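You operate a simulated robot arm through the tools that you are given. There is no shell and no other tool.

Carry out the task below with a simulated robot arm. There is one attempt and no reset: what you move stays moved.

JOB
Wipe the crumbs off the grey tray, then load the pack of plates and the yellow cup on it.
Fine: use the paper towel and put it back; snap the cup lid on first. Set down upright: yellow paper cup, pack of plates. What is to be rubbed or washed off counts as gone when no trace of it is left.
Where things are to end (x, y in the base frame): yellow paper cup within 0.06 m of [0.6, -0.03]; pack of plates within 0.06 m of [0.64, 0.21].

Only the result counts: the job must be done as asked and must still hold three seconds after the hand-in. Knocking over, shifting, dropping, spilling or breaking anything else fails it. Lids that push on must go on centred and level and be pressed home; caps that screw on are set level and turned clockwise until they are tight. Flat cloth is picked up by pressing the open fingertips on it (5 to 10 N) and closing them slowly along it; thin cloth reads only 2 to 8 mm in the jaws.

ROBOT AND FRAMES
A 6-joint arm with a fingered hand, fixed in place. Base frame: the origin is at the foot of the arm, x ahead of it, y to its left, z up; the work surface is at about z = 0.9. Lengths are in m, angles in degrees, forces in N, time in s.
With the tool pointing down near the work surface it reaches from about 0.34 to 0.8 m from the base axis. Its first joint turns from -115.0 to 115.0 degrees. Payload 4 kg.
Tool frame: the origin (TCP) lies between the finger pads and is the grasp point; the fingertips stand 0.026 m ahead of it; z points along the fingers, y is the line along which they close. The gripper opens to 0.164 m. The gripper's body begins 0.073 m behind the TCP. The gripper is a hand of 5 fingers: y runs from the thumb to the fingers, the wrist lies at [0, 0, -0.239] in the tool frame.
Orientation is that of the tool frame in the base frame, as a unit quaternion [x, y, z, w]. With the fingers straight down and closing along the base's y, the tool's x points along the base's -x, its y along +y and its z along -z.

CONTROLS
- The arm moves only by the tool play_rows. Its argument "steps" is a list of rows, each a list of 2 entries, a list of its own where there are three numbers: the shift along the tool's x, y, z in m, then the turn, a rotation vector about the tool's x, y, z in degrees. In form: [[[tx, ty, tz], [rx, ry, rz]], ...]. A call has 1 to 20 rows; each row is the pose to reach, as a shift and turn from the pose commanded when the call began, along the tool's axes at that moment. Each row takes 0.2 s and may step no farther than 0.05 m and 8.6 degrees from the row before; otherwise, the whole call is refused. A pose out of reach is approached as far as the arm can. The call stops where the force on the tool passes 40 N (or 10 N more than at its start, if that is more) or the arm is blocked; 0.2 s more then pass. In this call time passes only in rows, and 0.2 s behind the last. It gives the time, the measured TCP pose, the force on the tool (base axes), the opening and the grip force at its end, in the units of the frame above (readings bear some noise), with the torque about the TCP (base axes, N m) and any sound that the robot's microphone picked up.
- Cameras (640 x 400 px; columns grow to the right, rows downward): "scene" is fixed at [0.0676, -0.4983, 1.6396]; the picture's right is [0.65, -0.76, 0.00], its down [-0.46, -0.39, -0.80] and it looks along [0.61, 0.52, -0.61] (base axes); focal length 355 px, centre (320, 200). "wrist" rides on the gripper at [0.051, -0.07, -0.093] in the tool frame; the picture's right is [0.81, 0.59, 0.00], its down [-0.43, 0.59, -0.68] and it looks along [-0.40, 0.55, 0.74] (tool axes); focal length 270 px, centre (320, 200).
- grab_frame(camera): a new picture of that camera. It takes no simulated time.
- slide_trunk(by): slides the trunk up (or, below 0, down) by that many m; the arm rides with it, the base frame stays. It gives what a move gives, with no picture.
- set_fingers(finger1, finger2, finger3, finger4, thumb_bend): sets how far each is bent, from 0 (flat) to 1 (curled in); at 0.3 the hand is open as for a grip, at 0.7 the pads meet at the TCP. One left out holds its place. A second passes; each finger stops where it meets its share of the squeeze, and holds until it gets a number again. It is the only way to open and close the hand. It gives what a move gives, with no picture; readings hold the bend of each and the force on the fingers (four entries, about 0 where the hand has none), thumb and palm.
- probe_pixels(camera, pixels): for up to 12 pixels [column, row] of the newest picture of that camera ("zoom" is the newest enlarged one), the place [x, y, z] in the base frame of the surface seen there, good to about 0.003 m, but the place of the scene camera against the robot may be out by one fixed shift of up to 0.025 m in any direction. It takes no simulated time.
- zoom(camera, box): a new picture of the part [left, top, right, bottom] of that camera's present view, enlarged. It takes no simulated time.
- sign_off(): hands the job in; it is judged then, once.

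Open the gripper and draw the arm clear of the work before you hand the job in, unless the task says otherwise.

The tools are called as a command line: name --argument value ..., lists and objects as JSON in quotes. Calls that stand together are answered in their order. play_rows: Moves the arm, as the interface text tells. Its arguments: {"type":"object","properties":{"steps":{"type":"array"}},"required":["steps"]} The other tools are called the same way: slide_trunk (by) slides the trunk up or down; set_fingers (finger1, finger2, finger3, finger4, thumb_bend) moves the fingers one by one; grab_frame (camera) takes a picture; probe_pixels (camera, pixels) gives the place of the surface under pixels of a picture; zoom (camera, box) takes an enlarged picture of a part of a camera's view; sign_off () hands the job in.

At the start:

```text
time_s: 0.0
ee_pos: [0.4584, -0.2155, 1.3248]
ee_rot: [-0.001, 1.0, -0.001, -0.001]
force: [-0.2, 0.2, -0.1]
ft_torque: [-0.01, 0.01, -0.02]
finger_gap: 0.1641
gripper_force: 0.1
shape: jaw
bend: [0.3, 0.3, 0.3, 0.3, 0.3]
finger forces: [0.0, 0.1, 0.1, 0.0, 0.0, 0.0]
trunk travel left (down, up): [-0.85, 0.14]
```

scene: 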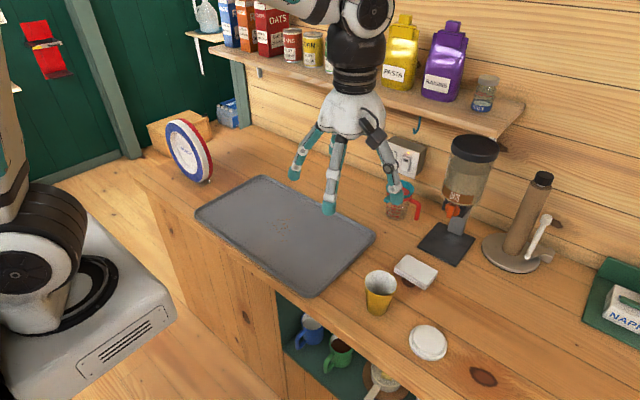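
wrist: 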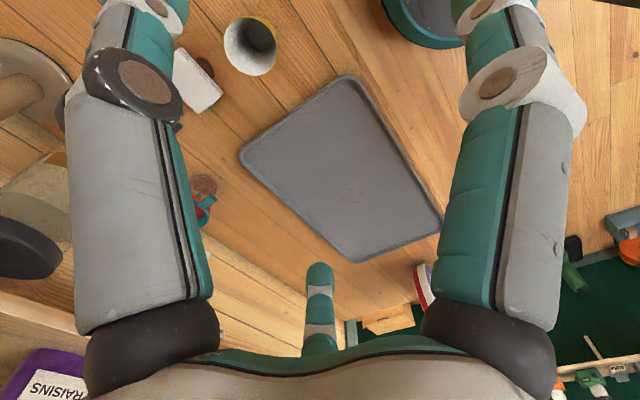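

I start by looking closely at the scene: tray around (285,230), cup at (380,292), lid at (428,342), white block (paper towel?) at (415,272), plates at (190,150).

zoom --camera "scene" --box '[340, 220, 500, 380]'

probe_pixels --camera "scene" --pixels '[[380, 280], [378, 308], [428, 340], [413, 268], [432, 275], [190, 150], [205, 180], [281, 227], [196, 213], [312, 295], [374, 236], [262, 177]]'

zoom --camera "scene" --box '[140, 90, 260, 210]'

zoom --camera "scene" --box '[190, 170, 380, 300]'

```text
2.50 times, centred on (420, 300) of scene
```

zoom: 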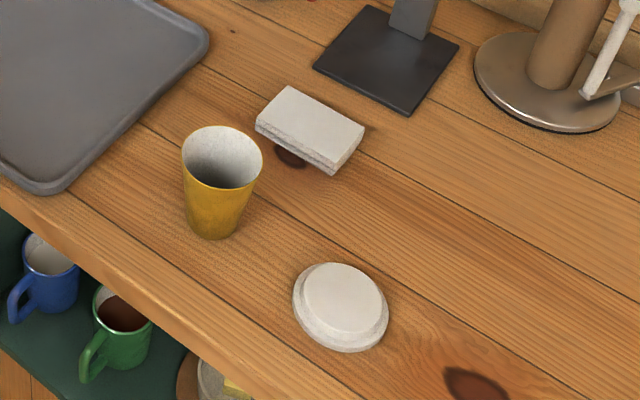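

```text
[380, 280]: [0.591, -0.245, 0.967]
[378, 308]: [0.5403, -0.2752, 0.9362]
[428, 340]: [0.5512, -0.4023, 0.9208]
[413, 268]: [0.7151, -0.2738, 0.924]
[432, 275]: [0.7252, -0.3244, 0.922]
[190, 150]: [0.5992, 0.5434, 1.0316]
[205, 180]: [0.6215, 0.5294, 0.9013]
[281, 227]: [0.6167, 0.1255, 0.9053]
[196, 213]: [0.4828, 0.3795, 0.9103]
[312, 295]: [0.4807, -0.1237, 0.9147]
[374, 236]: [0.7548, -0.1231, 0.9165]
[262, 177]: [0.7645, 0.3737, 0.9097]
```

```text
3.33 times, centred on (200, 150) of scene
```

zoom: 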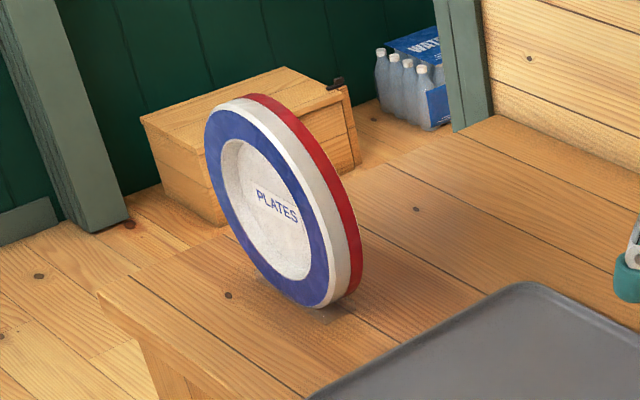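

```text
3.08 times, centred on (285, 235) of scene
```

zoom: 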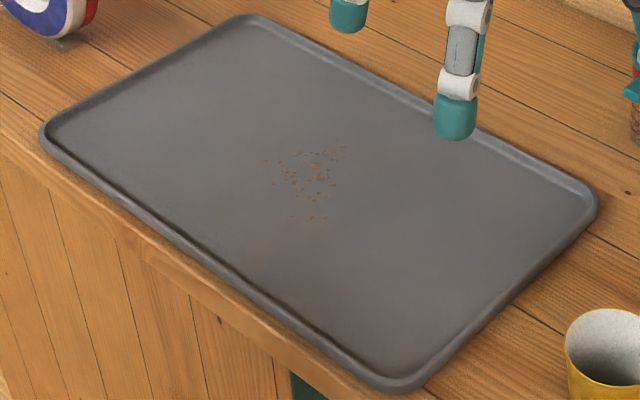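

The white folded item at (415,272) might be the paper towel; I zoom in on that, the roll stand at (525,220), and the right side and shelf to identify everything.

zoom --camera "scene" --box '[385, 245, 445, 300]'

zoom --camera "scene" --box '[400, 120, 640, 340]'

zoom --camera "scene" --box '[400, 310, 520, 400]'

zoom --camera "wrist" --box '[160, 0, 480, 280]'

```text
7.27 times, centred on (415, 272) of scene
```

zoom: 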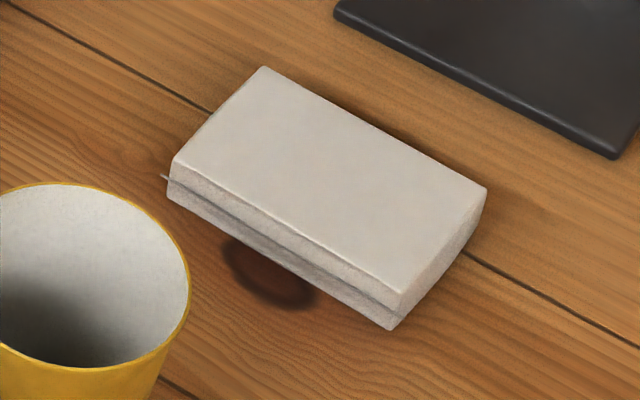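

```text
1.82 times, centred on (520, 230) of scene
```

zoom: 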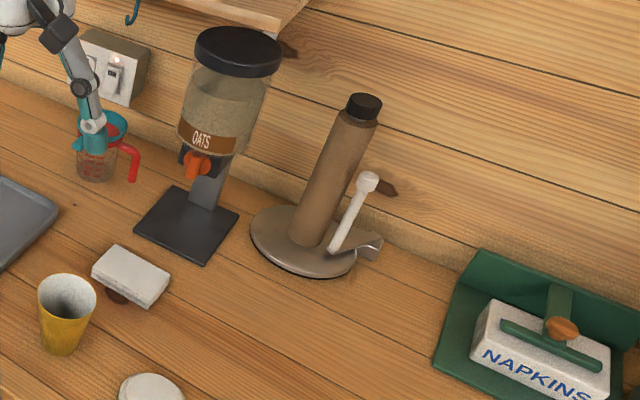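

```text
4.44 times, centred on (460, 355) of scene
```

zoom: 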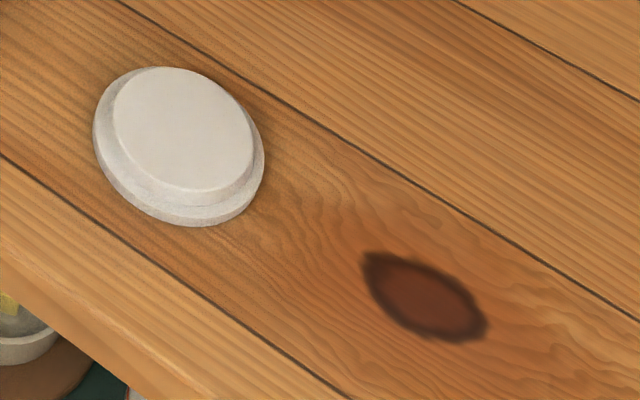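

```text
1.43 times, centred on (320, 140) of wrist
```

zoom: 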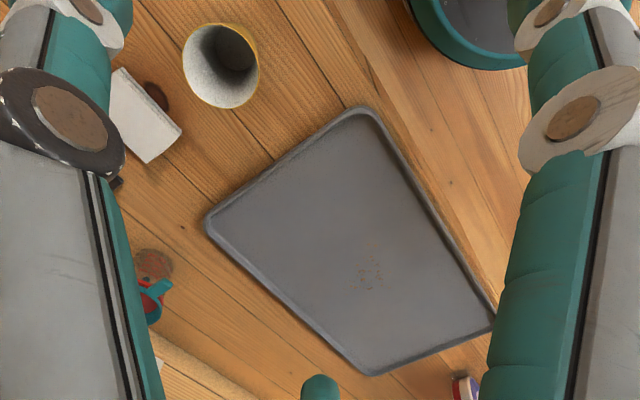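

I compare scene and wrist probes of the same features (cup rim, towel, tray corners, crumbs) to find the scene camera shift.

grab_frame --camera "wrist"

probe_pixels --camera "wrist" --pixels '[[350, 190], [342, 78], [240, 153], [352, 260], [438, 232], [250, 45], [198, 80], [178, 52], [208, 110], [186, 107], [226, 90], [330, 200]]'

grab_frame --camera "scene"

probe_pixels --camera "scene" --pixels '[[281, 227], [312, 293], [373, 237], [198, 212], [263, 178], [411, 256], [396, 271], [436, 272], [424, 288], [415, 270], [408, 276], [366, 330]]'

```text
taken
```

wrist: 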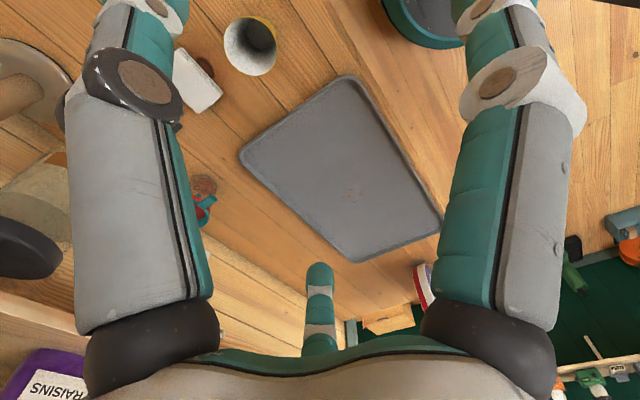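

```text
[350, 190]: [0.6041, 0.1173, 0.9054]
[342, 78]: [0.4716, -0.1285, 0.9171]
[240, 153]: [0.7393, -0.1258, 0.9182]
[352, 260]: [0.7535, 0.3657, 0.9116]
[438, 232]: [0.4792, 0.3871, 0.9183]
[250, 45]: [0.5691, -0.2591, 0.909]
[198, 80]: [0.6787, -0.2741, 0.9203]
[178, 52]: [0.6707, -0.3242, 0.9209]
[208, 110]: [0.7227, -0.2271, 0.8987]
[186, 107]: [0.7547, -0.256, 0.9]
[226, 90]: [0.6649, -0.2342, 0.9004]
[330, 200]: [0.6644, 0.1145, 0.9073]
```

```text
taken
```

scene: 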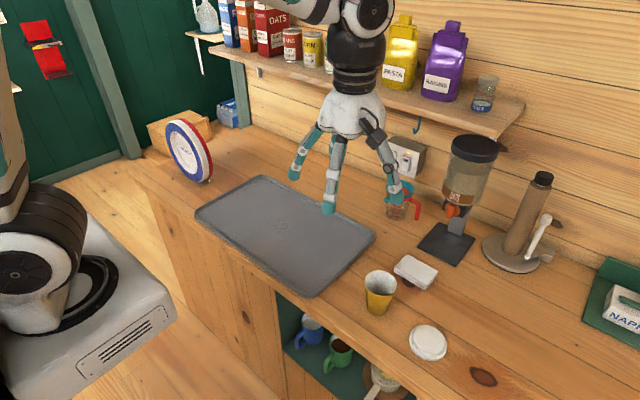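

```text
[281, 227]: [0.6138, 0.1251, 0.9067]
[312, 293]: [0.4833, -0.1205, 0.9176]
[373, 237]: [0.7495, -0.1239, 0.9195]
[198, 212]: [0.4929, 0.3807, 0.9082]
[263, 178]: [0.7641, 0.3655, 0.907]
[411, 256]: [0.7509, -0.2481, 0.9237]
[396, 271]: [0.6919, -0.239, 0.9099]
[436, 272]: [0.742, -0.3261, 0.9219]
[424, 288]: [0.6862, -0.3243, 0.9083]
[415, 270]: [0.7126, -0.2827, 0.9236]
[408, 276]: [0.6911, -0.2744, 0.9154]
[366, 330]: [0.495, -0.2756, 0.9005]
```

The shift looks like roughly -0.01 m in x. I zoom on the hand to see how its fingers are laid out.

zoom --camera "scene" --box '[270, 60, 430, 220]'

probe_pixels --camera "scene" --pixels '[[293, 177], [329, 208], [395, 192], [304, 150], [333, 180], [390, 168], [408, 186], [355, 115]]'

```text
2.50 times, centred on (350, 140) of scene
```

zoom: 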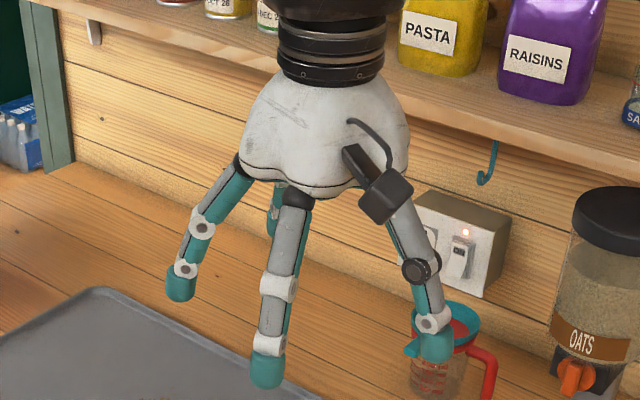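

```text
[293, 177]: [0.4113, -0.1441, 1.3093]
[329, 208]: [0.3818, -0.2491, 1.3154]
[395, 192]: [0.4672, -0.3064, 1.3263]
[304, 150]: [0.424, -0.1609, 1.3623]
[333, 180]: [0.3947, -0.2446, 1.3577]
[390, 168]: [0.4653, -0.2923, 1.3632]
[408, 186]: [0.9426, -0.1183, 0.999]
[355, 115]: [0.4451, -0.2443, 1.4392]
```

The hand looks like five fingers spread round the palm. I test single fingers in free air to learn which is which and what the readings do.

set_fingers --finger1 0.6

zoom --camera "scene" --box '[270, 60, 430, 220]'

grab_frame --camera "wrist"

```text
time_s: 1.0
ee_pos: [0.4576, -0.2154, 1.3245]
ee_rot: [0.0, 1.0, 0.0, -0.001]
force: [0.7, 0.1, 0.0]
ft_torque: [0.02, -0.04, -0.02]
finger_gap: 0.0709
gripper_force: 0.0
shape: fingers
bend: [0.6, 0.3, 0.3, 0.3, 0.3]
finger forces: [0.0, 0.0, 0.0, 0.0, 0.1, 0.1]
trunk travel left (down, up): [-0.85, 0.14]
```

```text
2.50 times, centred on (350, 140) of scene
```

zoom: 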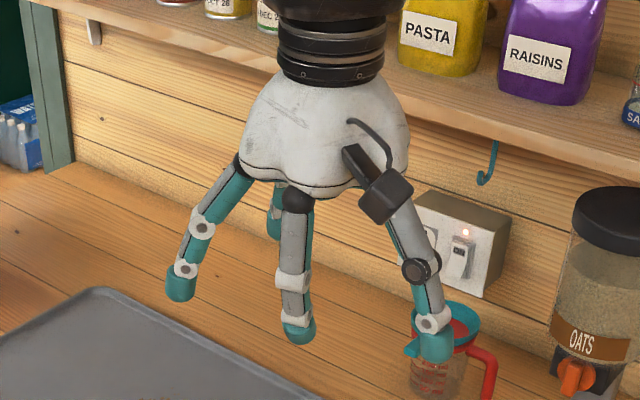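

```text
taken
```

wrist: 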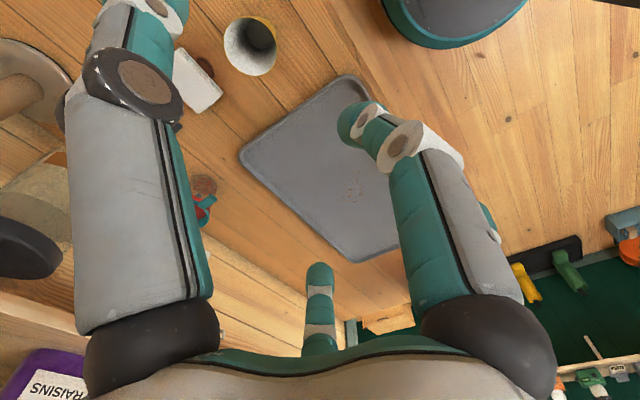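

Finger1 sits on the tool's +x side. I check what bend 0 (flat) looks like on finger1 and how finger2 moves.

set_fingers --finger1 0.0 --finger2 0.7

zoom --camera "scene" --box '[270, 60, 430, 220]'

grab_frame --camera "wrist"

grab_frame --camera "scene"

probe_pixels --camera "scene" --pixels '[[319, 201], [323, 204], [395, 192]]'

```text
time_s: 2.0
ee_pos: [0.4581, -0.2171, 1.3242]
ee_rot: [0.0, 1.0, -0.001, 0.0]
force: [-0.3, -0.7, -0.1]
ft_torque: [0.01, -0.02, 0.01]
finger_gap: 0.1099
gripper_force: 0.1
shape: fingers
bend: [0.01, 0.7, 0.3, 0.3, 0.3]
finger forces: [0.0, 0.1, 0.1, 0.0, 0.0, 0.0]
trunk travel left (down, up): [-0.85, 0.14]
```

```text
2.50 times, centred on (350, 140) of scene
```

zoom: 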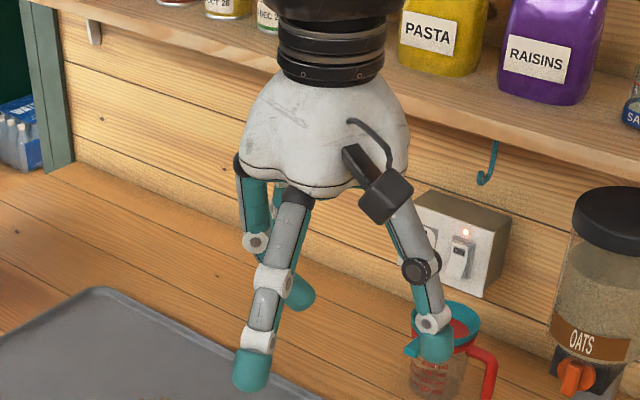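

```text
taken
```

wrist: 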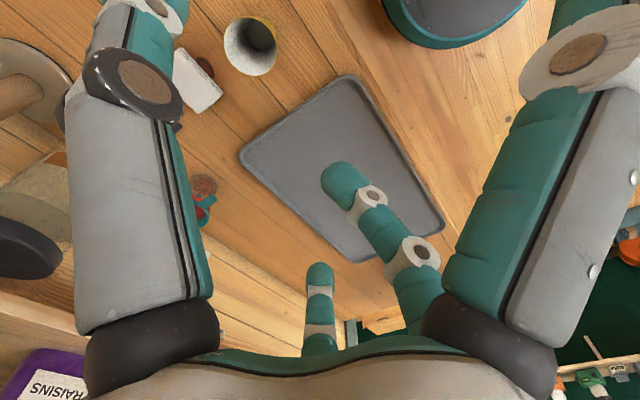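

```text
taken
```

scene: 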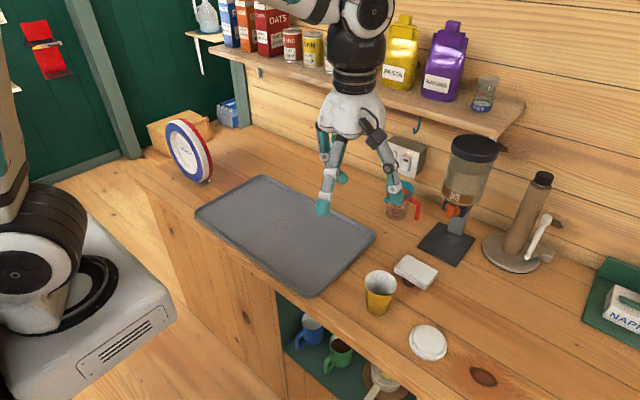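

```text
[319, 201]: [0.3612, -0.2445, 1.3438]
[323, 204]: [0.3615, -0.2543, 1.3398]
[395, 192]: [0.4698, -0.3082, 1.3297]
```

Bending is radial: 0 spreads outwards, 0.7 reaches the centre. I reopen all to 0.3, then turn the tool about its z so the wrist camera looks at the towel, cup and lid.

set_fingers --finger1 0.3 --finger2 0.3 --finger3 0.3 --finger4 0.3 --thumb_bend 0.3

play_rows --steps '[[[0, 0, 0], [0, 0, 8]], [[0, 0, 0], [0, 0, 16]], [[0, 0, 0], [0, 0, 24]], [[0, 0, 0], [0, 0, 32]], [[0, 0, 0], [0, 0, 40]], [[0, 0, 0], [0, 0, 48]], [[0, 0, 0], [0, 0, 56]], [[0, 0, 0], [0, 0, 64]], [[0, 0, 0], [0, 0, 72]], [[0, 0, 0], [0, 0, 80]], [[0, 0, 0], [0, 0, 84]]]'

grab_frame --camera "wrist"

grab_frame --camera "scene"

```text
time_s: 3.0
ee_pos: [0.4582, -0.2158, 1.3248]
ee_rot: [0.001, 1.0, 0.0, -0.001]
force: [-0.4, -0.6, 0.0]
ft_torque: [0.0, 0.01, 0.05]
finger_gap: 0.0912
gripper_force: 0.0
shape: fingers
bend: [0.3, 0.3, 0.3, 0.3, 0.3]
finger forces: [0.0, 0.1, 0.1, 0.1, 0.0, 0.1]
trunk travel left (down, up): [-0.85, 0.14]
```

```text
time_s: 5.4
ee_pos: [0.4576, -0.2155, 1.3251]
ee_rot: [0.67, 0.743, 0.0, 0.001]
force: [-1.0, 1.3, -0.5]
ft_torque: [-0.02, 0.02, -0.01]
finger_gap: 0.0909
gripper_force: 0.0
shape: fingers
bend: [0.3, 0.3, 0.3, 0.3, 0.3]
finger forces: [0.0, 0.0, 0.0, 0.0, 0.0, 0.0]
trunk travel left (down, up): [-0.85, 0.14]
```

```text
taken
```

wrist: 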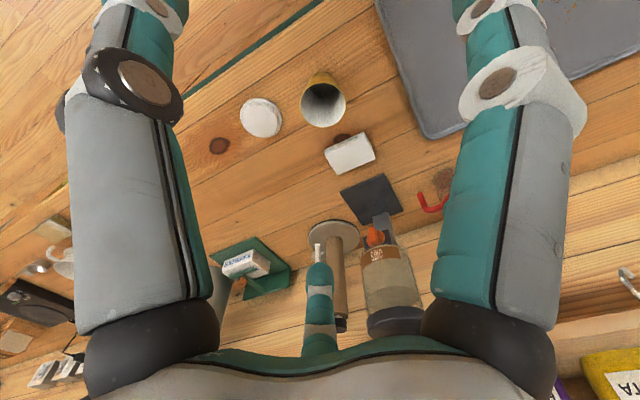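

```text
taken
```

scene: 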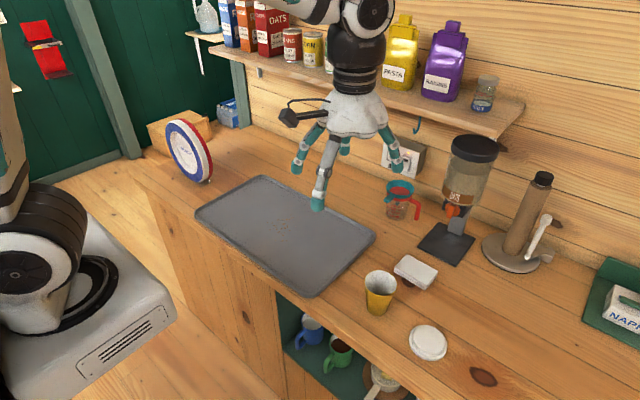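

The wrist view shows lid (262,118), cup (323,100), towel (350,153). I zoom and probe their outlines.

zoom --camera "wrist" --box '[230, 60, 390, 180]'

probe_pixels --camera "wrist" --pixels '[[262, 117], [242, 116], [282, 119], [262, 98], [263, 136], [350, 153], [325, 147], [372, 150], [366, 135], [334, 170], [304, 100], [344, 100]]'

```text
3.33 times, centred on (310, 120) of wrist
```

zoom: 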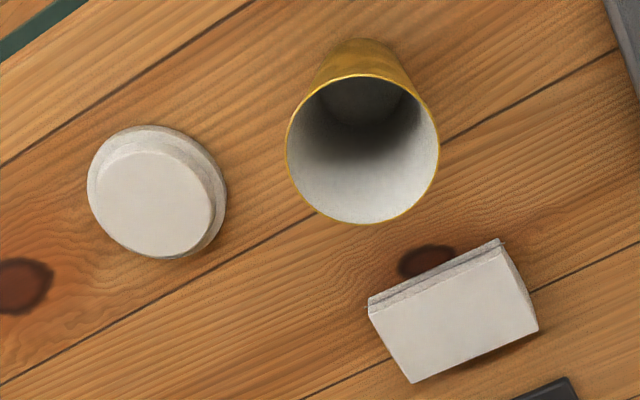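

```text
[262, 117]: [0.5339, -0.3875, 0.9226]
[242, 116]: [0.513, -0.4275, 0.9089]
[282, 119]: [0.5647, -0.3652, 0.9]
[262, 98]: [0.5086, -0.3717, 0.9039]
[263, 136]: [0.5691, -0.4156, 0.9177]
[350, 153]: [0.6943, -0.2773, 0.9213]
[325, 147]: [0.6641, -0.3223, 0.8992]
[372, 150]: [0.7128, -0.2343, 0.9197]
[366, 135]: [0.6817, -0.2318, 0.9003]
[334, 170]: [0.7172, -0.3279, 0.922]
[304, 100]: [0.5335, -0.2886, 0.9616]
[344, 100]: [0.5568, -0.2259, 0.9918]
```

I probe directly on the enlarged picture for the outlines of lid, cup rim and towel.

probe_pixels --camera "zoom" --pixels '[[95, 205], [208, 215], [150, 152], [150, 252], [92, 180], [215, 170], [150, 130], [290, 150], [434, 150], [362, 78], [362, 219], [362, 120]]'

probe_pixels --camera "zoom" --pixels '[[372, 318], [413, 380], [535, 330], [498, 252], [455, 315], [372, 300], [498, 241], [530, 290], [350, 45], [325, 75], [155, 200], [362, 190]]'

```text
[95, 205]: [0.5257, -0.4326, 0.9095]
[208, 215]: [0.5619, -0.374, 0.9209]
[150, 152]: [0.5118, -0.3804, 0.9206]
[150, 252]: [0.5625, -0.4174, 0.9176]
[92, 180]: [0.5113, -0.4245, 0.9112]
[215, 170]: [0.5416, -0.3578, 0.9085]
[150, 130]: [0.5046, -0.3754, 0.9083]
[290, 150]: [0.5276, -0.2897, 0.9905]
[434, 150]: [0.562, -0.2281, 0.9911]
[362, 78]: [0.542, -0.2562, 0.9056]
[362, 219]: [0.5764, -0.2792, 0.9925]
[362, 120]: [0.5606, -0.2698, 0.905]
```

```text
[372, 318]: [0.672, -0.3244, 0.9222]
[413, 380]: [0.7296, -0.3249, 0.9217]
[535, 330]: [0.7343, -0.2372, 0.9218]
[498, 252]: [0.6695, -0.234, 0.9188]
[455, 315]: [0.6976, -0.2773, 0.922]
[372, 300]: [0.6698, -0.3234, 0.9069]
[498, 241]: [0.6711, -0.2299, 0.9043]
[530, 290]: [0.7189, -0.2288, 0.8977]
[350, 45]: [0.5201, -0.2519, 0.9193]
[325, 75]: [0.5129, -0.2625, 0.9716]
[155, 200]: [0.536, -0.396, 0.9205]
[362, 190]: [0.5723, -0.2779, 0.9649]
```

Towel centre ≈(0.7015,-0.280), 0.06×0.09×0.022; cup centre ≈(0.545,-0.260), rim z 0.992; lid centre ≈(0.536,-0.396), radius 0.038, height 0.021. I test an all-finger bend of 0.5 in air to learn tip height and radius.

zoom --camera "scene" --box '[270, 90, 430, 220]'

probe_pixels --camera "scene" --pixels '[[318, 208], [317, 200], [297, 172], [296, 166], [398, 172], [396, 163], [345, 154]]'

set_fingers --finger1 0.5 --finger2 0.5 --finger3 0.5 --finger4 0.5 --thumb_bend 0.5

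zoom --camera "scene" --box '[270, 90, 430, 220]'

grab_frame --camera "wrist"

```text
3.08 times, centred on (350, 155) of scene
```

zoom: 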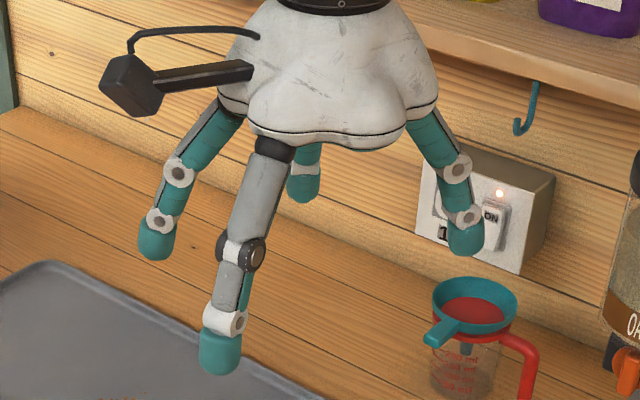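

```text
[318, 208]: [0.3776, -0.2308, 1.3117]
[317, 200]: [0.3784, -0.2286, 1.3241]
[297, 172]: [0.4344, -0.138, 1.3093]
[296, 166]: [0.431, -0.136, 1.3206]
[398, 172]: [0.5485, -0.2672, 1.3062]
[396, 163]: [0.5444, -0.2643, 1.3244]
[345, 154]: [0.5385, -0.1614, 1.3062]
```

```text
time_s: 6.4
ee_pos: [0.4586, -0.2154, 1.3246]
ee_rot: [0.669, 0.743, 0.0, -0.001]
force: [0.3, 0.2, -0.2]
ft_torque: [0.02, 0.01, 0.0]
finger_gap: 0.0424
gripper_force: 0.0
shape: fingers
bend: [0.5, 0.5, 0.5, 0.5, 0.5]
finger forces: [0.1, 0.0, 0.0, 0.0, 0.0, 0.0]
trunk travel left (down, up): [-0.85, 0.14]
```

```text
3.08 times, centred on (350, 155) of scene
```

zoom: 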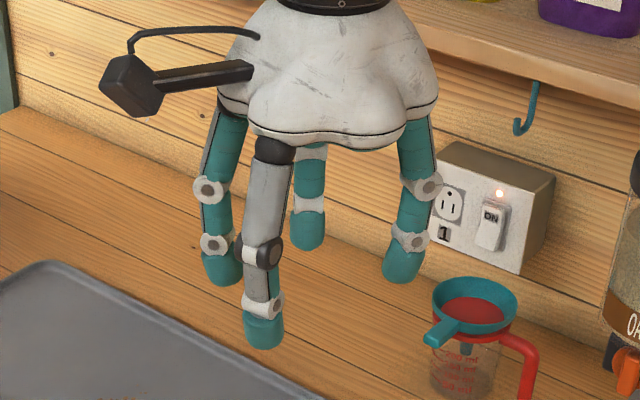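

```text
taken
```

wrist: 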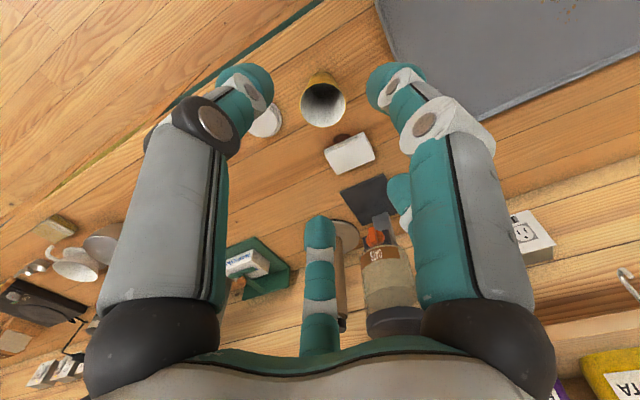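

I only count four digits in the pictures; I bend finger4 alone, then finger3, to see which one that is.

set_fingers --finger4 0.7

zoom --camera "scene" --box '[270, 90, 430, 220]'

grab_frame --camera "wrist"

set_fingers --finger4 0.3 --thumb_bend 0.7

grab_frame --camera "wrist"

zoom --camera "scene" --box '[270, 90, 430, 220]'

```text
time_s: 7.4
ee_pos: [0.4578, -0.2163, 1.3236]
ee_rot: [0.669, 0.743, 0.0, 0.0]
force: [0.6, -0.3, 0.6]
ft_torque: [0.01, 0.0, -0.02]
finger_gap: 0.0428
gripper_force: 0.0
shape: fingers
bend: [0.5, 0.5, 0.5, 0.7, 0.5]
finger forces: [0.1, 0.0, 0.1, 0.1, 0.1, 0.1]
trunk travel left (down, up): [-0.85, 0.14]
```

```text
3.08 times, centred on (350, 155) of scene
```

zoom: 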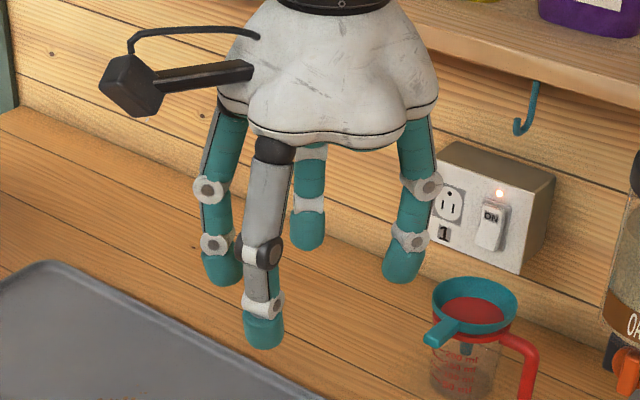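

```text
taken
```

wrist: 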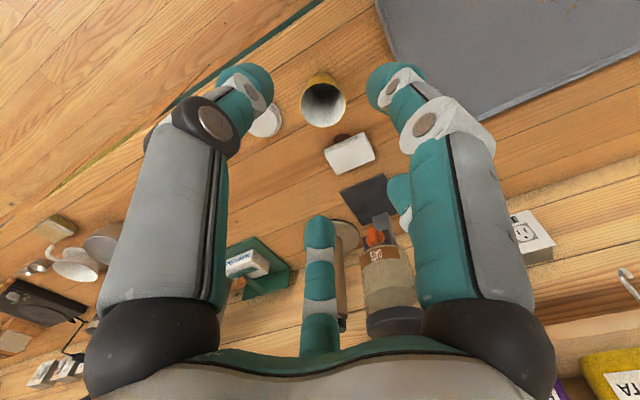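

```text
time_s: 8.4
ee_pos: [0.4585, -0.2147, 1.3243]
ee_rot: [0.669, 0.744, 0.001, 0.0]
force: [-0.3, 0.4, -1.2]
ft_torque: [-0.01, 0.01, 0.02]
finger_gap: 0.033
gripper_force: 0.0
shape: fingers
bend: [0.5, 0.5, 0.5, 0.3, 0.7]
finger forces: [0.1, 0.0, 0.0, 0.1, 0.1, 0.0]
trunk travel left (down, up): [-0.85, 0.14]
```

```text
taken
```

wrist: 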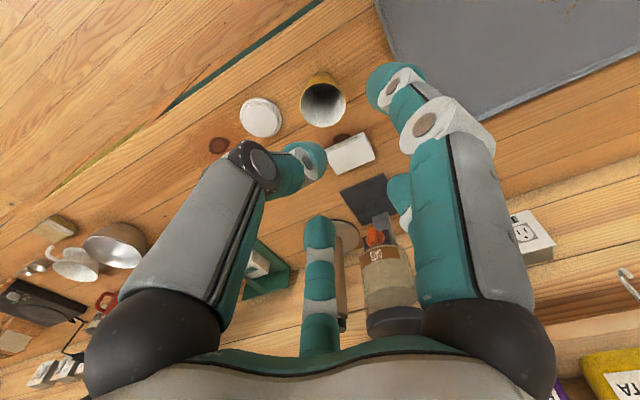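

```text
3.08 times, centred on (350, 155) of scene
```

zoom: 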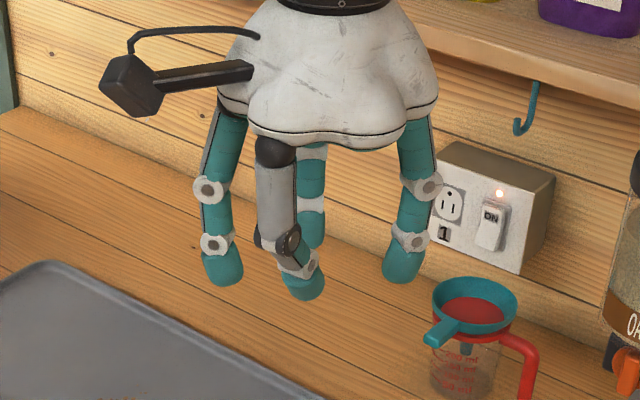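

Finger4 does nothing visible, so the hand has thumb plus three fingers at 72° spacing. I probe tip positions at bend 0.5 (fingers) and 0.7 (thumb).

probe_pixels --camera "zoom" --pixels '[[222, 280], [222, 265], [405, 278], [402, 262], [308, 295], [306, 285], [308, 240], [210, 245], [410, 240]]'

set_fingers --finger1 0.6 --finger2 0.6 --finger3 0.6 --finger4 0.6 --thumb_bend 0.6

zoom --camera "scene" --box '[290, 130, 410, 220]'

grab_frame --camera "wrist"

```text
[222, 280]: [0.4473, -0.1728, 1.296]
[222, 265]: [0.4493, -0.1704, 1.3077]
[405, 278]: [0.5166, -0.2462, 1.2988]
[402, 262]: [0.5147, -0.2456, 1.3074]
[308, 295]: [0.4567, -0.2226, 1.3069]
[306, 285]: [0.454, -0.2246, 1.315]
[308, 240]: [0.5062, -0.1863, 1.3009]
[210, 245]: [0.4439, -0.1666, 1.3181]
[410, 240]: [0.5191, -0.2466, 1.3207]
```

```text
time_s: 9.4
ee_pos: [0.4589, -0.2162, 1.3245]
ee_rot: [0.669, 0.743, 0.0, 0.0]
force: [0.1, 0.4, 0.0]
ft_torque: [-0.01, -0.01, 0.0]
finger_gap: 0.018
gripper_force: 0.0
shape: fingers
bend: [0.6, 0.6, 0.6, 0.6, 0.6]
finger forces: [0.1, 0.0, 0.1, 0.1, 0.0, 0.0]
trunk travel left (down, up): [-0.85, 0.14]
```

```text
4.44 times, centred on (350, 175) of scene
```

zoom: 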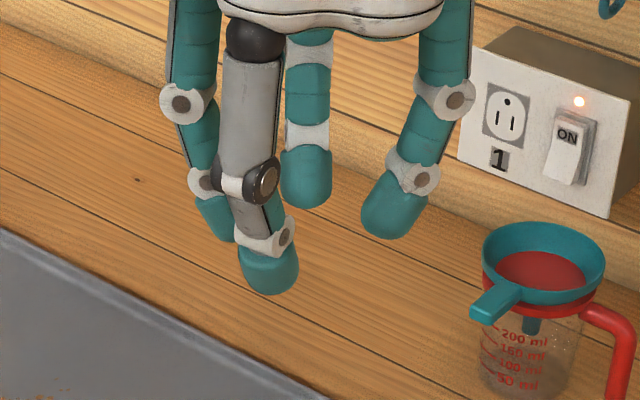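

```text
taken
```

wrist: 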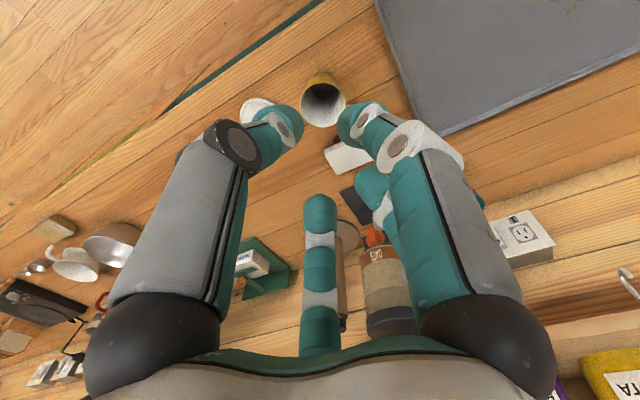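

Tips sit ~0.028 m below the TCP and pad radius ≈ 0.205·(0.7−bend). I reopen, and probe the oats dispenser near the towel for clearance.

set_fingers --finger1 0.0 --finger2 0.4 --finger3 0.4 --finger4 0.0 --thumb_bend 0.4

grab_frame --camera "scene"

probe_pixels --camera "scene" --pixels '[[419, 249], [457, 265], [437, 224], [460, 200], [470, 150], [450, 150], [455, 208], [400, 208], [416, 212], [484, 250], [500, 258], [400, 185]]'

grab_frame --camera "wrist"

```text
time_s: 10.4
ee_pos: [0.459, -0.2155, 1.3234]
ee_rot: [0.67, 0.743, 0.0, 0.0]
force: [0.2, -0.6, -0.4]
ft_torque: [0.0, 0.02, 0.03]
finger_gap: 0.1036
gripper_force: 0.0
shape: fingers
bend: [0.01, 0.4, 0.4, 0.01, 0.4]
finger forces: [0.1, 0.0, 0.1, 0.0, 0.0, 0.1]
trunk travel left (down, up): [-0.85, 0.14]
```

```text
taken
```

scene: 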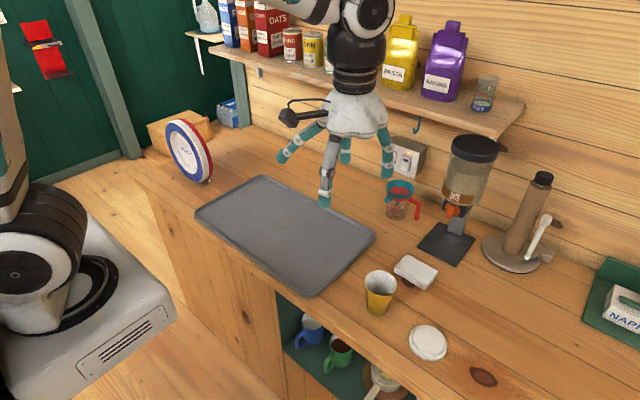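

```text
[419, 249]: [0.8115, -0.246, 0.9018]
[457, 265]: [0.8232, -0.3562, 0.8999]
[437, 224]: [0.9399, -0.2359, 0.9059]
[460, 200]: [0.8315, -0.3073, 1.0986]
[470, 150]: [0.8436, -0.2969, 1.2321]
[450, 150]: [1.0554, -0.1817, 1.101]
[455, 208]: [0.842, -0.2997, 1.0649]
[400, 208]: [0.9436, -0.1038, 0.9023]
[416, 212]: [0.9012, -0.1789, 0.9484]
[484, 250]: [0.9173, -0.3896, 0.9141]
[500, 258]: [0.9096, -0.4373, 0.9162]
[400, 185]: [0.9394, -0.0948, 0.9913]
```

```text
taken
```

wrist: 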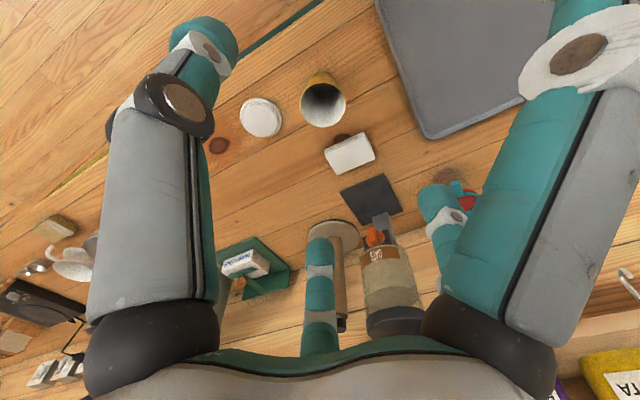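

The dispenser's front is at x≈0.82, so there is clearance. I move over the towel to z≈1.10 and square the tool (another 6° about z).

play_rows --steps '[[[-0.0112, 0.0293, 0.028], [0, 0, 1]], [[-0.0224, 0.0586, 0.056], [0, 0, 2]], [[-0.0336, 0.0879, 0.084], [0, 0, 3]], [[-0.0448, 0.1172, 0.112], [0, 0, 4]], [[-0.0559, 0.1465, 0.14], [0, 0, 5]], [[-0.0671, 0.1758, 0.168], [0, 0, 6]], [[-0.0783, 0.2051, 0.196], [0, 0, 6]], [[-0.0895, 0.2344, 0.2234], [0, 0, 6]]]'

grab_frame --camera "wrist"

grab_frame --camera "scene"

```text
time_s: 12.2
ee_pos: [0.7038, -0.2809, 1.0991]
ee_rot: [0.707, 0.707, 0.0, 0.0]
force: [-0.1, 0.8, 0.0]
ft_torque: [0.03, 0.0, -0.01]
finger_gap: 0.1038
gripper_force: 0.0
shape: fingers
bend: [0.01, 0.4, 0.4, 0.01, 0.4]
finger forces: [0.1, 0.0, 0.0, 0.0, 0.1, 0.1]
trunk travel left (down, up): [-0.85, 0.14]
```

```text
taken
```

wrist: 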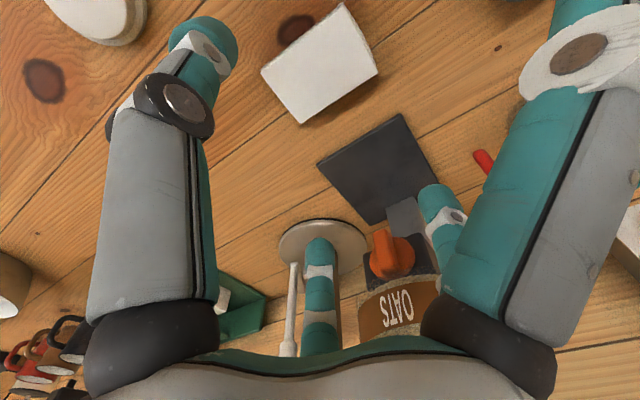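

```text
taken
```

scene: 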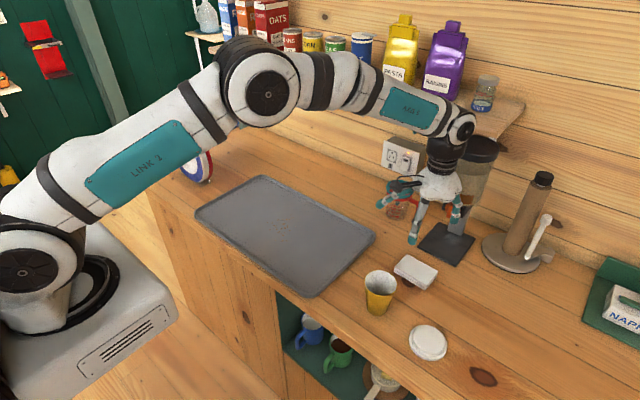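

The towel now shows at (320,60) in the wrist view; I probe its top corners more precisely, and the dispenser parts nearby.

zoom --camera "wrist" --box '[240, 0, 400, 130]'

probe_pixels --camera "wrist" --pixels '[[263, 72], [344, 4], [376, 68], [303, 121], [320, 64], [264, 80], [300, 60], [400, 260], [390, 310], [345, 130], [390, 235], [430, 280]]'

```text
3.08 times, centred on (320, 65) of wrist
```

zoom: 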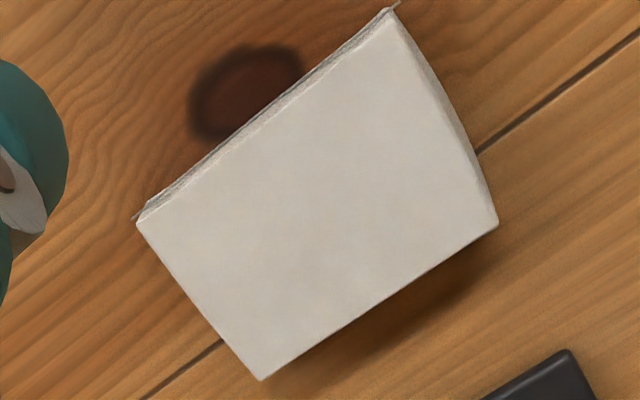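

```text
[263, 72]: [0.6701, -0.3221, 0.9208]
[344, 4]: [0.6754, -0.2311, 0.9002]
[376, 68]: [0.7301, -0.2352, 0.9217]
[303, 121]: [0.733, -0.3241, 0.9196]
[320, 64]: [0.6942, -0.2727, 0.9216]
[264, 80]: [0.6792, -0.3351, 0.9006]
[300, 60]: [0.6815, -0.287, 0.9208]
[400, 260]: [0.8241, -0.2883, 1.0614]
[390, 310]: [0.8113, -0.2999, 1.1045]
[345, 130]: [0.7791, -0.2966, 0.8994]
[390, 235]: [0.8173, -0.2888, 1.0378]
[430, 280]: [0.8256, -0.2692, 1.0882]
```

Towel centre ≈(0.7015,-0.2785), top z 0.921. I descend to TCP z≈0.936 so the tips stay ~7 mm above the counter, straddling the towel.

play_rows --steps '[[[0.002, 0, 0.03], [0, 0, 0]], [[0.002, 0, 0.06], [0, 0, 0]], [[0.002, 0, 0.09], [0, 0, 0]], [[0.002, 0, 0.12], [0, 0, 0]], [[0.002, 0, 0.14], [0, 0, 0]], [[0.002, 0, 0.155], [0, 0, 0]], [[0.002, 0, 0.163], [0, 0, 0]]]'

grab_frame --camera "wrist"

zoom --camera "scene" --box '[340, 180, 500, 310]'

```text
time_s: 13.8
ee_pos: [0.7, -0.279, 0.9382]
ee_rot: [0.707, 0.707, 0.0, 0.0]
force: [0.0, -0.5, -0.1]
ft_torque: [-0.02, -0.01, 0.03]
finger_gap: 0.1037
gripper_force: 0.0
shape: fingers
bend: [0.01, 0.4, 0.4, 0.01, 0.4]
finger forces: [0.0, 0.1, 0.0, 0.1, 0.0, 0.0]
trunk travel left (down, up): [-0.85, 0.14]
```

```text
taken
```

wrist: 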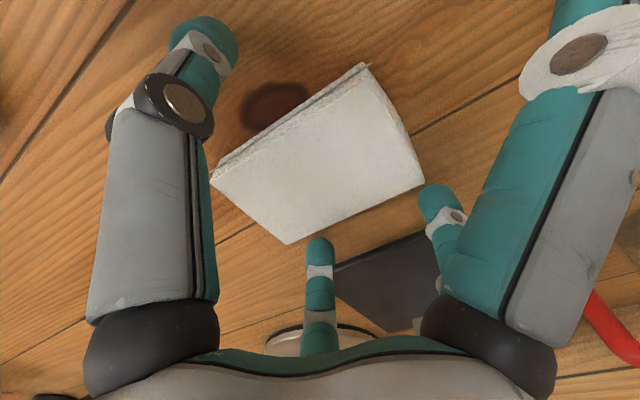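

```text
3.08 times, centred on (420, 245) of scene
```

zoom: 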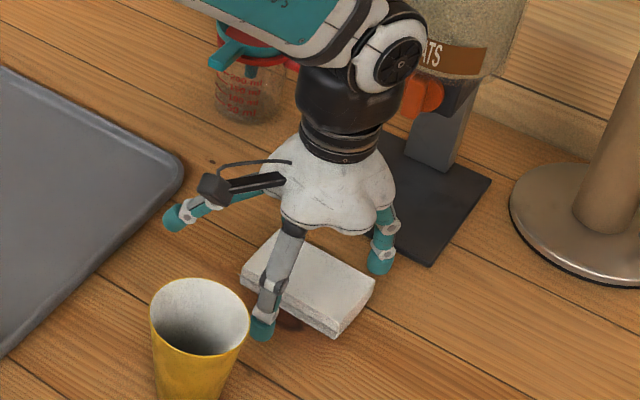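

The tips straddle the towel with no contact force. I close thumb, finger2 and finger3 in stages.

set_fingers --finger2 0.52 --finger3 0.52 --thumb_bend 0.54

set_fingers --finger2 0.7 --finger3 0.7 --thumb_bend 0.7

grab_frame --camera "wrist"

zoom --camera "scene" --box '[340, 180, 500, 310]'

```text
time_s: 14.8
ee_pos: [0.7013, -0.2777, 0.9378]
ee_rot: [0.706, 0.708, 0.0, -0.001]
force: [-0.1, -0.4, -0.5]
ft_torque: [-0.01, 0.01, -0.02]
finger_gap: 0.0996
gripper_force: 1.0
shape: fingers
bend: [0.01, 0.51, 0.51, 0.01, 0.53]
finger forces: [0.1, 0.5, 0.6, 0.0, 1.0, 0.1]
trunk travel left (down, up): [-0.85, 0.14]
```

```text
time_s: 15.8
ee_pos: [0.7009, -0.2784, 0.9384]
ee_rot: [0.707, 0.707, 0.001, 0.0]
force: [-0.1, 0.4, 1.3]
ft_torque: [0.0, -0.03, -0.01]
finger_gap: 0.0996
gripper_force: 18.9
shape: fingers
bend: [0.01, 0.55, 0.55, 0.01, 0.59]
finger forces: [0.0, 9.6, 9.9, 0.0, 19.5, 0.0]
trunk travel left (down, up): [-0.85, 0.14]
```

```text
taken
```

wrist: 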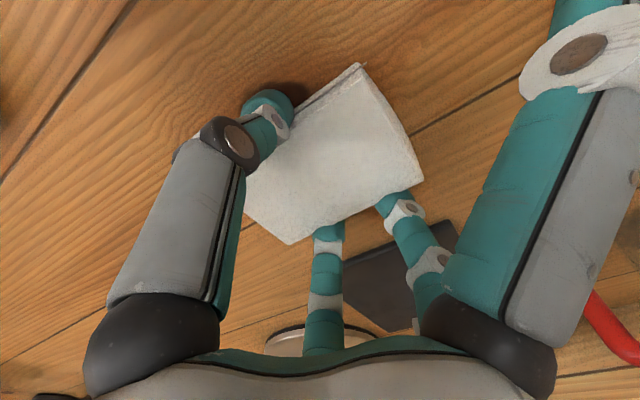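

```text
3.08 times, centred on (420, 245) of scene
```

zoom: 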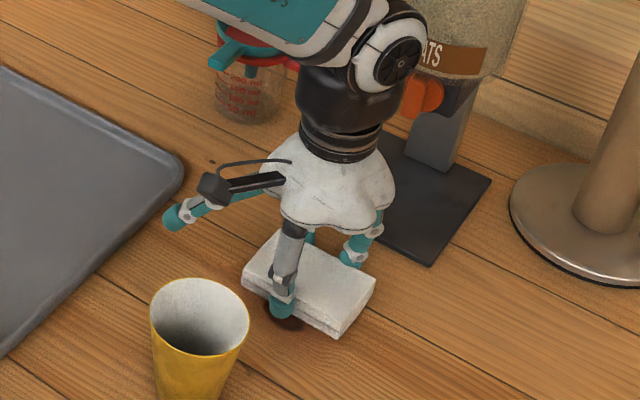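

The towel is gripped (about 10+10 against 19.5 N). I lift it straight up 0.1 m.

play_rows --steps '[[[0, 0, -0.01], [0, 0, 0]], [[0, 0, -0.03], [0, 0, 0]], [[0, 0, -0.06], [0, 0, 0]], [[0, 0, -0.1], [0, 0, 0]]]'

grab_frame --camera "wrist"

grab_frame --camera "scene"

```text
time_s: 16.8
ee_pos: [0.6993, -0.2781, 1.0397]
ee_rot: [0.707, 0.707, 0.0, 0.0]
force: [-0.2, 0.0, -0.9]
ft_torque: [-0.01, -0.04, -0.01]
finger_gap: 0.0996
gripper_force: 19.6
shape: fingers
bend: [0.01, 0.55, 0.55, 0.01, 0.59]
finger forces: [0.1, 9.4, 9.9, 0.1, 19.3, 0.0]
trunk travel left (down, up): [-0.85, 0.14]
```

```text
taken
```

wrist: 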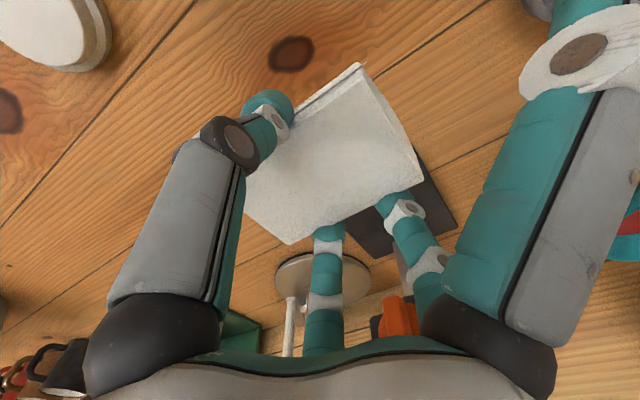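

```text
taken
```

scene: 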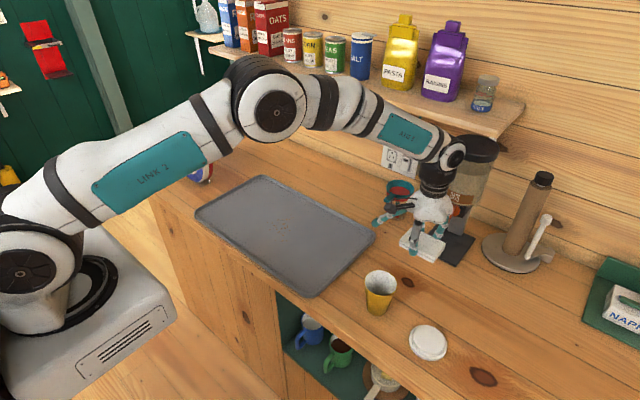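

The towel is held level. I probe the crumb patch extents in an enlarged scene view, plus the tray's flat area.

zoom --camera "scene" --box '[240, 195, 330, 260]'

```text
6.15 times, centred on (285, 228) of scene
```

zoom: 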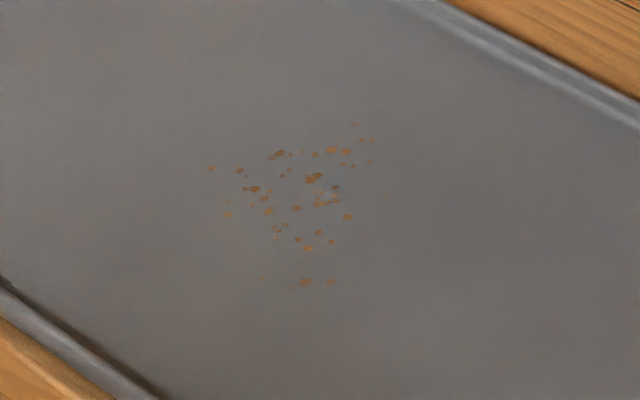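

I probe the outermost crumbs seen in the enlarged picture.

probe_pixels --camera "zoom" --pixels '[[210, 168], [354, 124], [372, 141], [388, 195], [346, 217], [332, 282], [305, 283], [265, 280], [228, 215], [300, 200], [100, 200], [500, 200]]'

```text
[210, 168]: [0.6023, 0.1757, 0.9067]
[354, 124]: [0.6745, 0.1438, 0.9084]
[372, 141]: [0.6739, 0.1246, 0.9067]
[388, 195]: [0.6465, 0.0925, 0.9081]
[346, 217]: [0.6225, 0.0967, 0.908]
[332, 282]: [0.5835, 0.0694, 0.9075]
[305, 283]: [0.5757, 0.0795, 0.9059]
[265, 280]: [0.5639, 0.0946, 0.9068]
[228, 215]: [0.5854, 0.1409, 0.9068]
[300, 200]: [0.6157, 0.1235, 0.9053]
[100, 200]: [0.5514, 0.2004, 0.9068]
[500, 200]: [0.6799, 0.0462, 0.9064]
```

Corrected for the scene shift the crumbs span x≈0.555–0.665, y≈0.063–0.170. I carry the towel over the patch at z≈1.0.

play_rows --steps '[[[0.04, -0.009, 0], [0, 0, 0]], [[0.084, -0.019, 0], [0, 0, 0]], [[0.128, -0.029, 0], [0, 0, 0]], [[0.172, -0.039, 0], [0, 0, 0]], [[0.216, -0.049, 0], [0, 0, 0]], [[0.26, -0.059, 0], [0, 0, 0]], [[0.304, -0.069, 0], [0, 0, 0]], [[0.348, -0.079, 0.02], [0, 0, 0]], [[0.38, -0.086, 0.04], [0, 0, 0]], [[0.395, -0.089, 0.05], [0, 0, 0]]]'

grab_frame --camera "wrist"

grab_frame --camera "scene"

```text
time_s: 19.0
ee_pos: [0.6112, 0.1165, 0.9873]
ee_rot: [0.707, 0.707, 0.0, 0.0]
force: [0.0, 0.3, 0.1]
ft_torque: [-0.01, -0.02, 0.04]
finger_gap: 0.0996
gripper_force: 19.2
shape: fingers
bend: [0.01, 0.55, 0.55, 0.01, 0.59]
finger forces: [0.0, 9.5, 9.9, 0.0, 19.4, 0.0]
trunk travel left (down, up): [-0.85, 0.14]
```

```text
taken
```

wrist: 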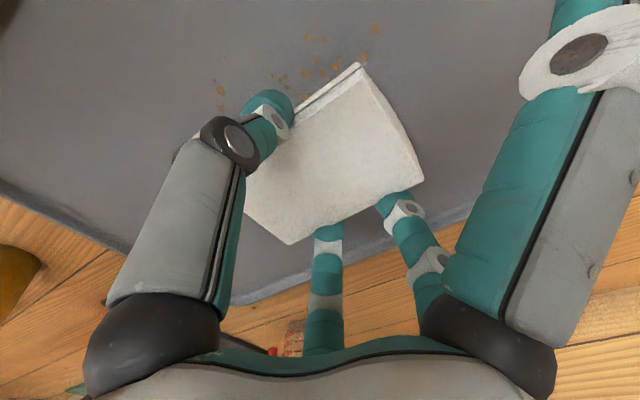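

```text
taken
```

scene: 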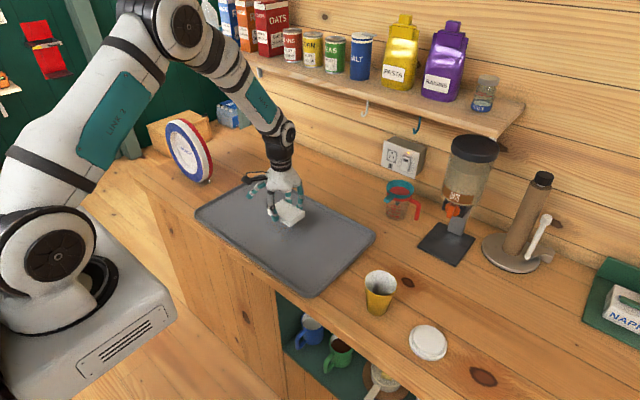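

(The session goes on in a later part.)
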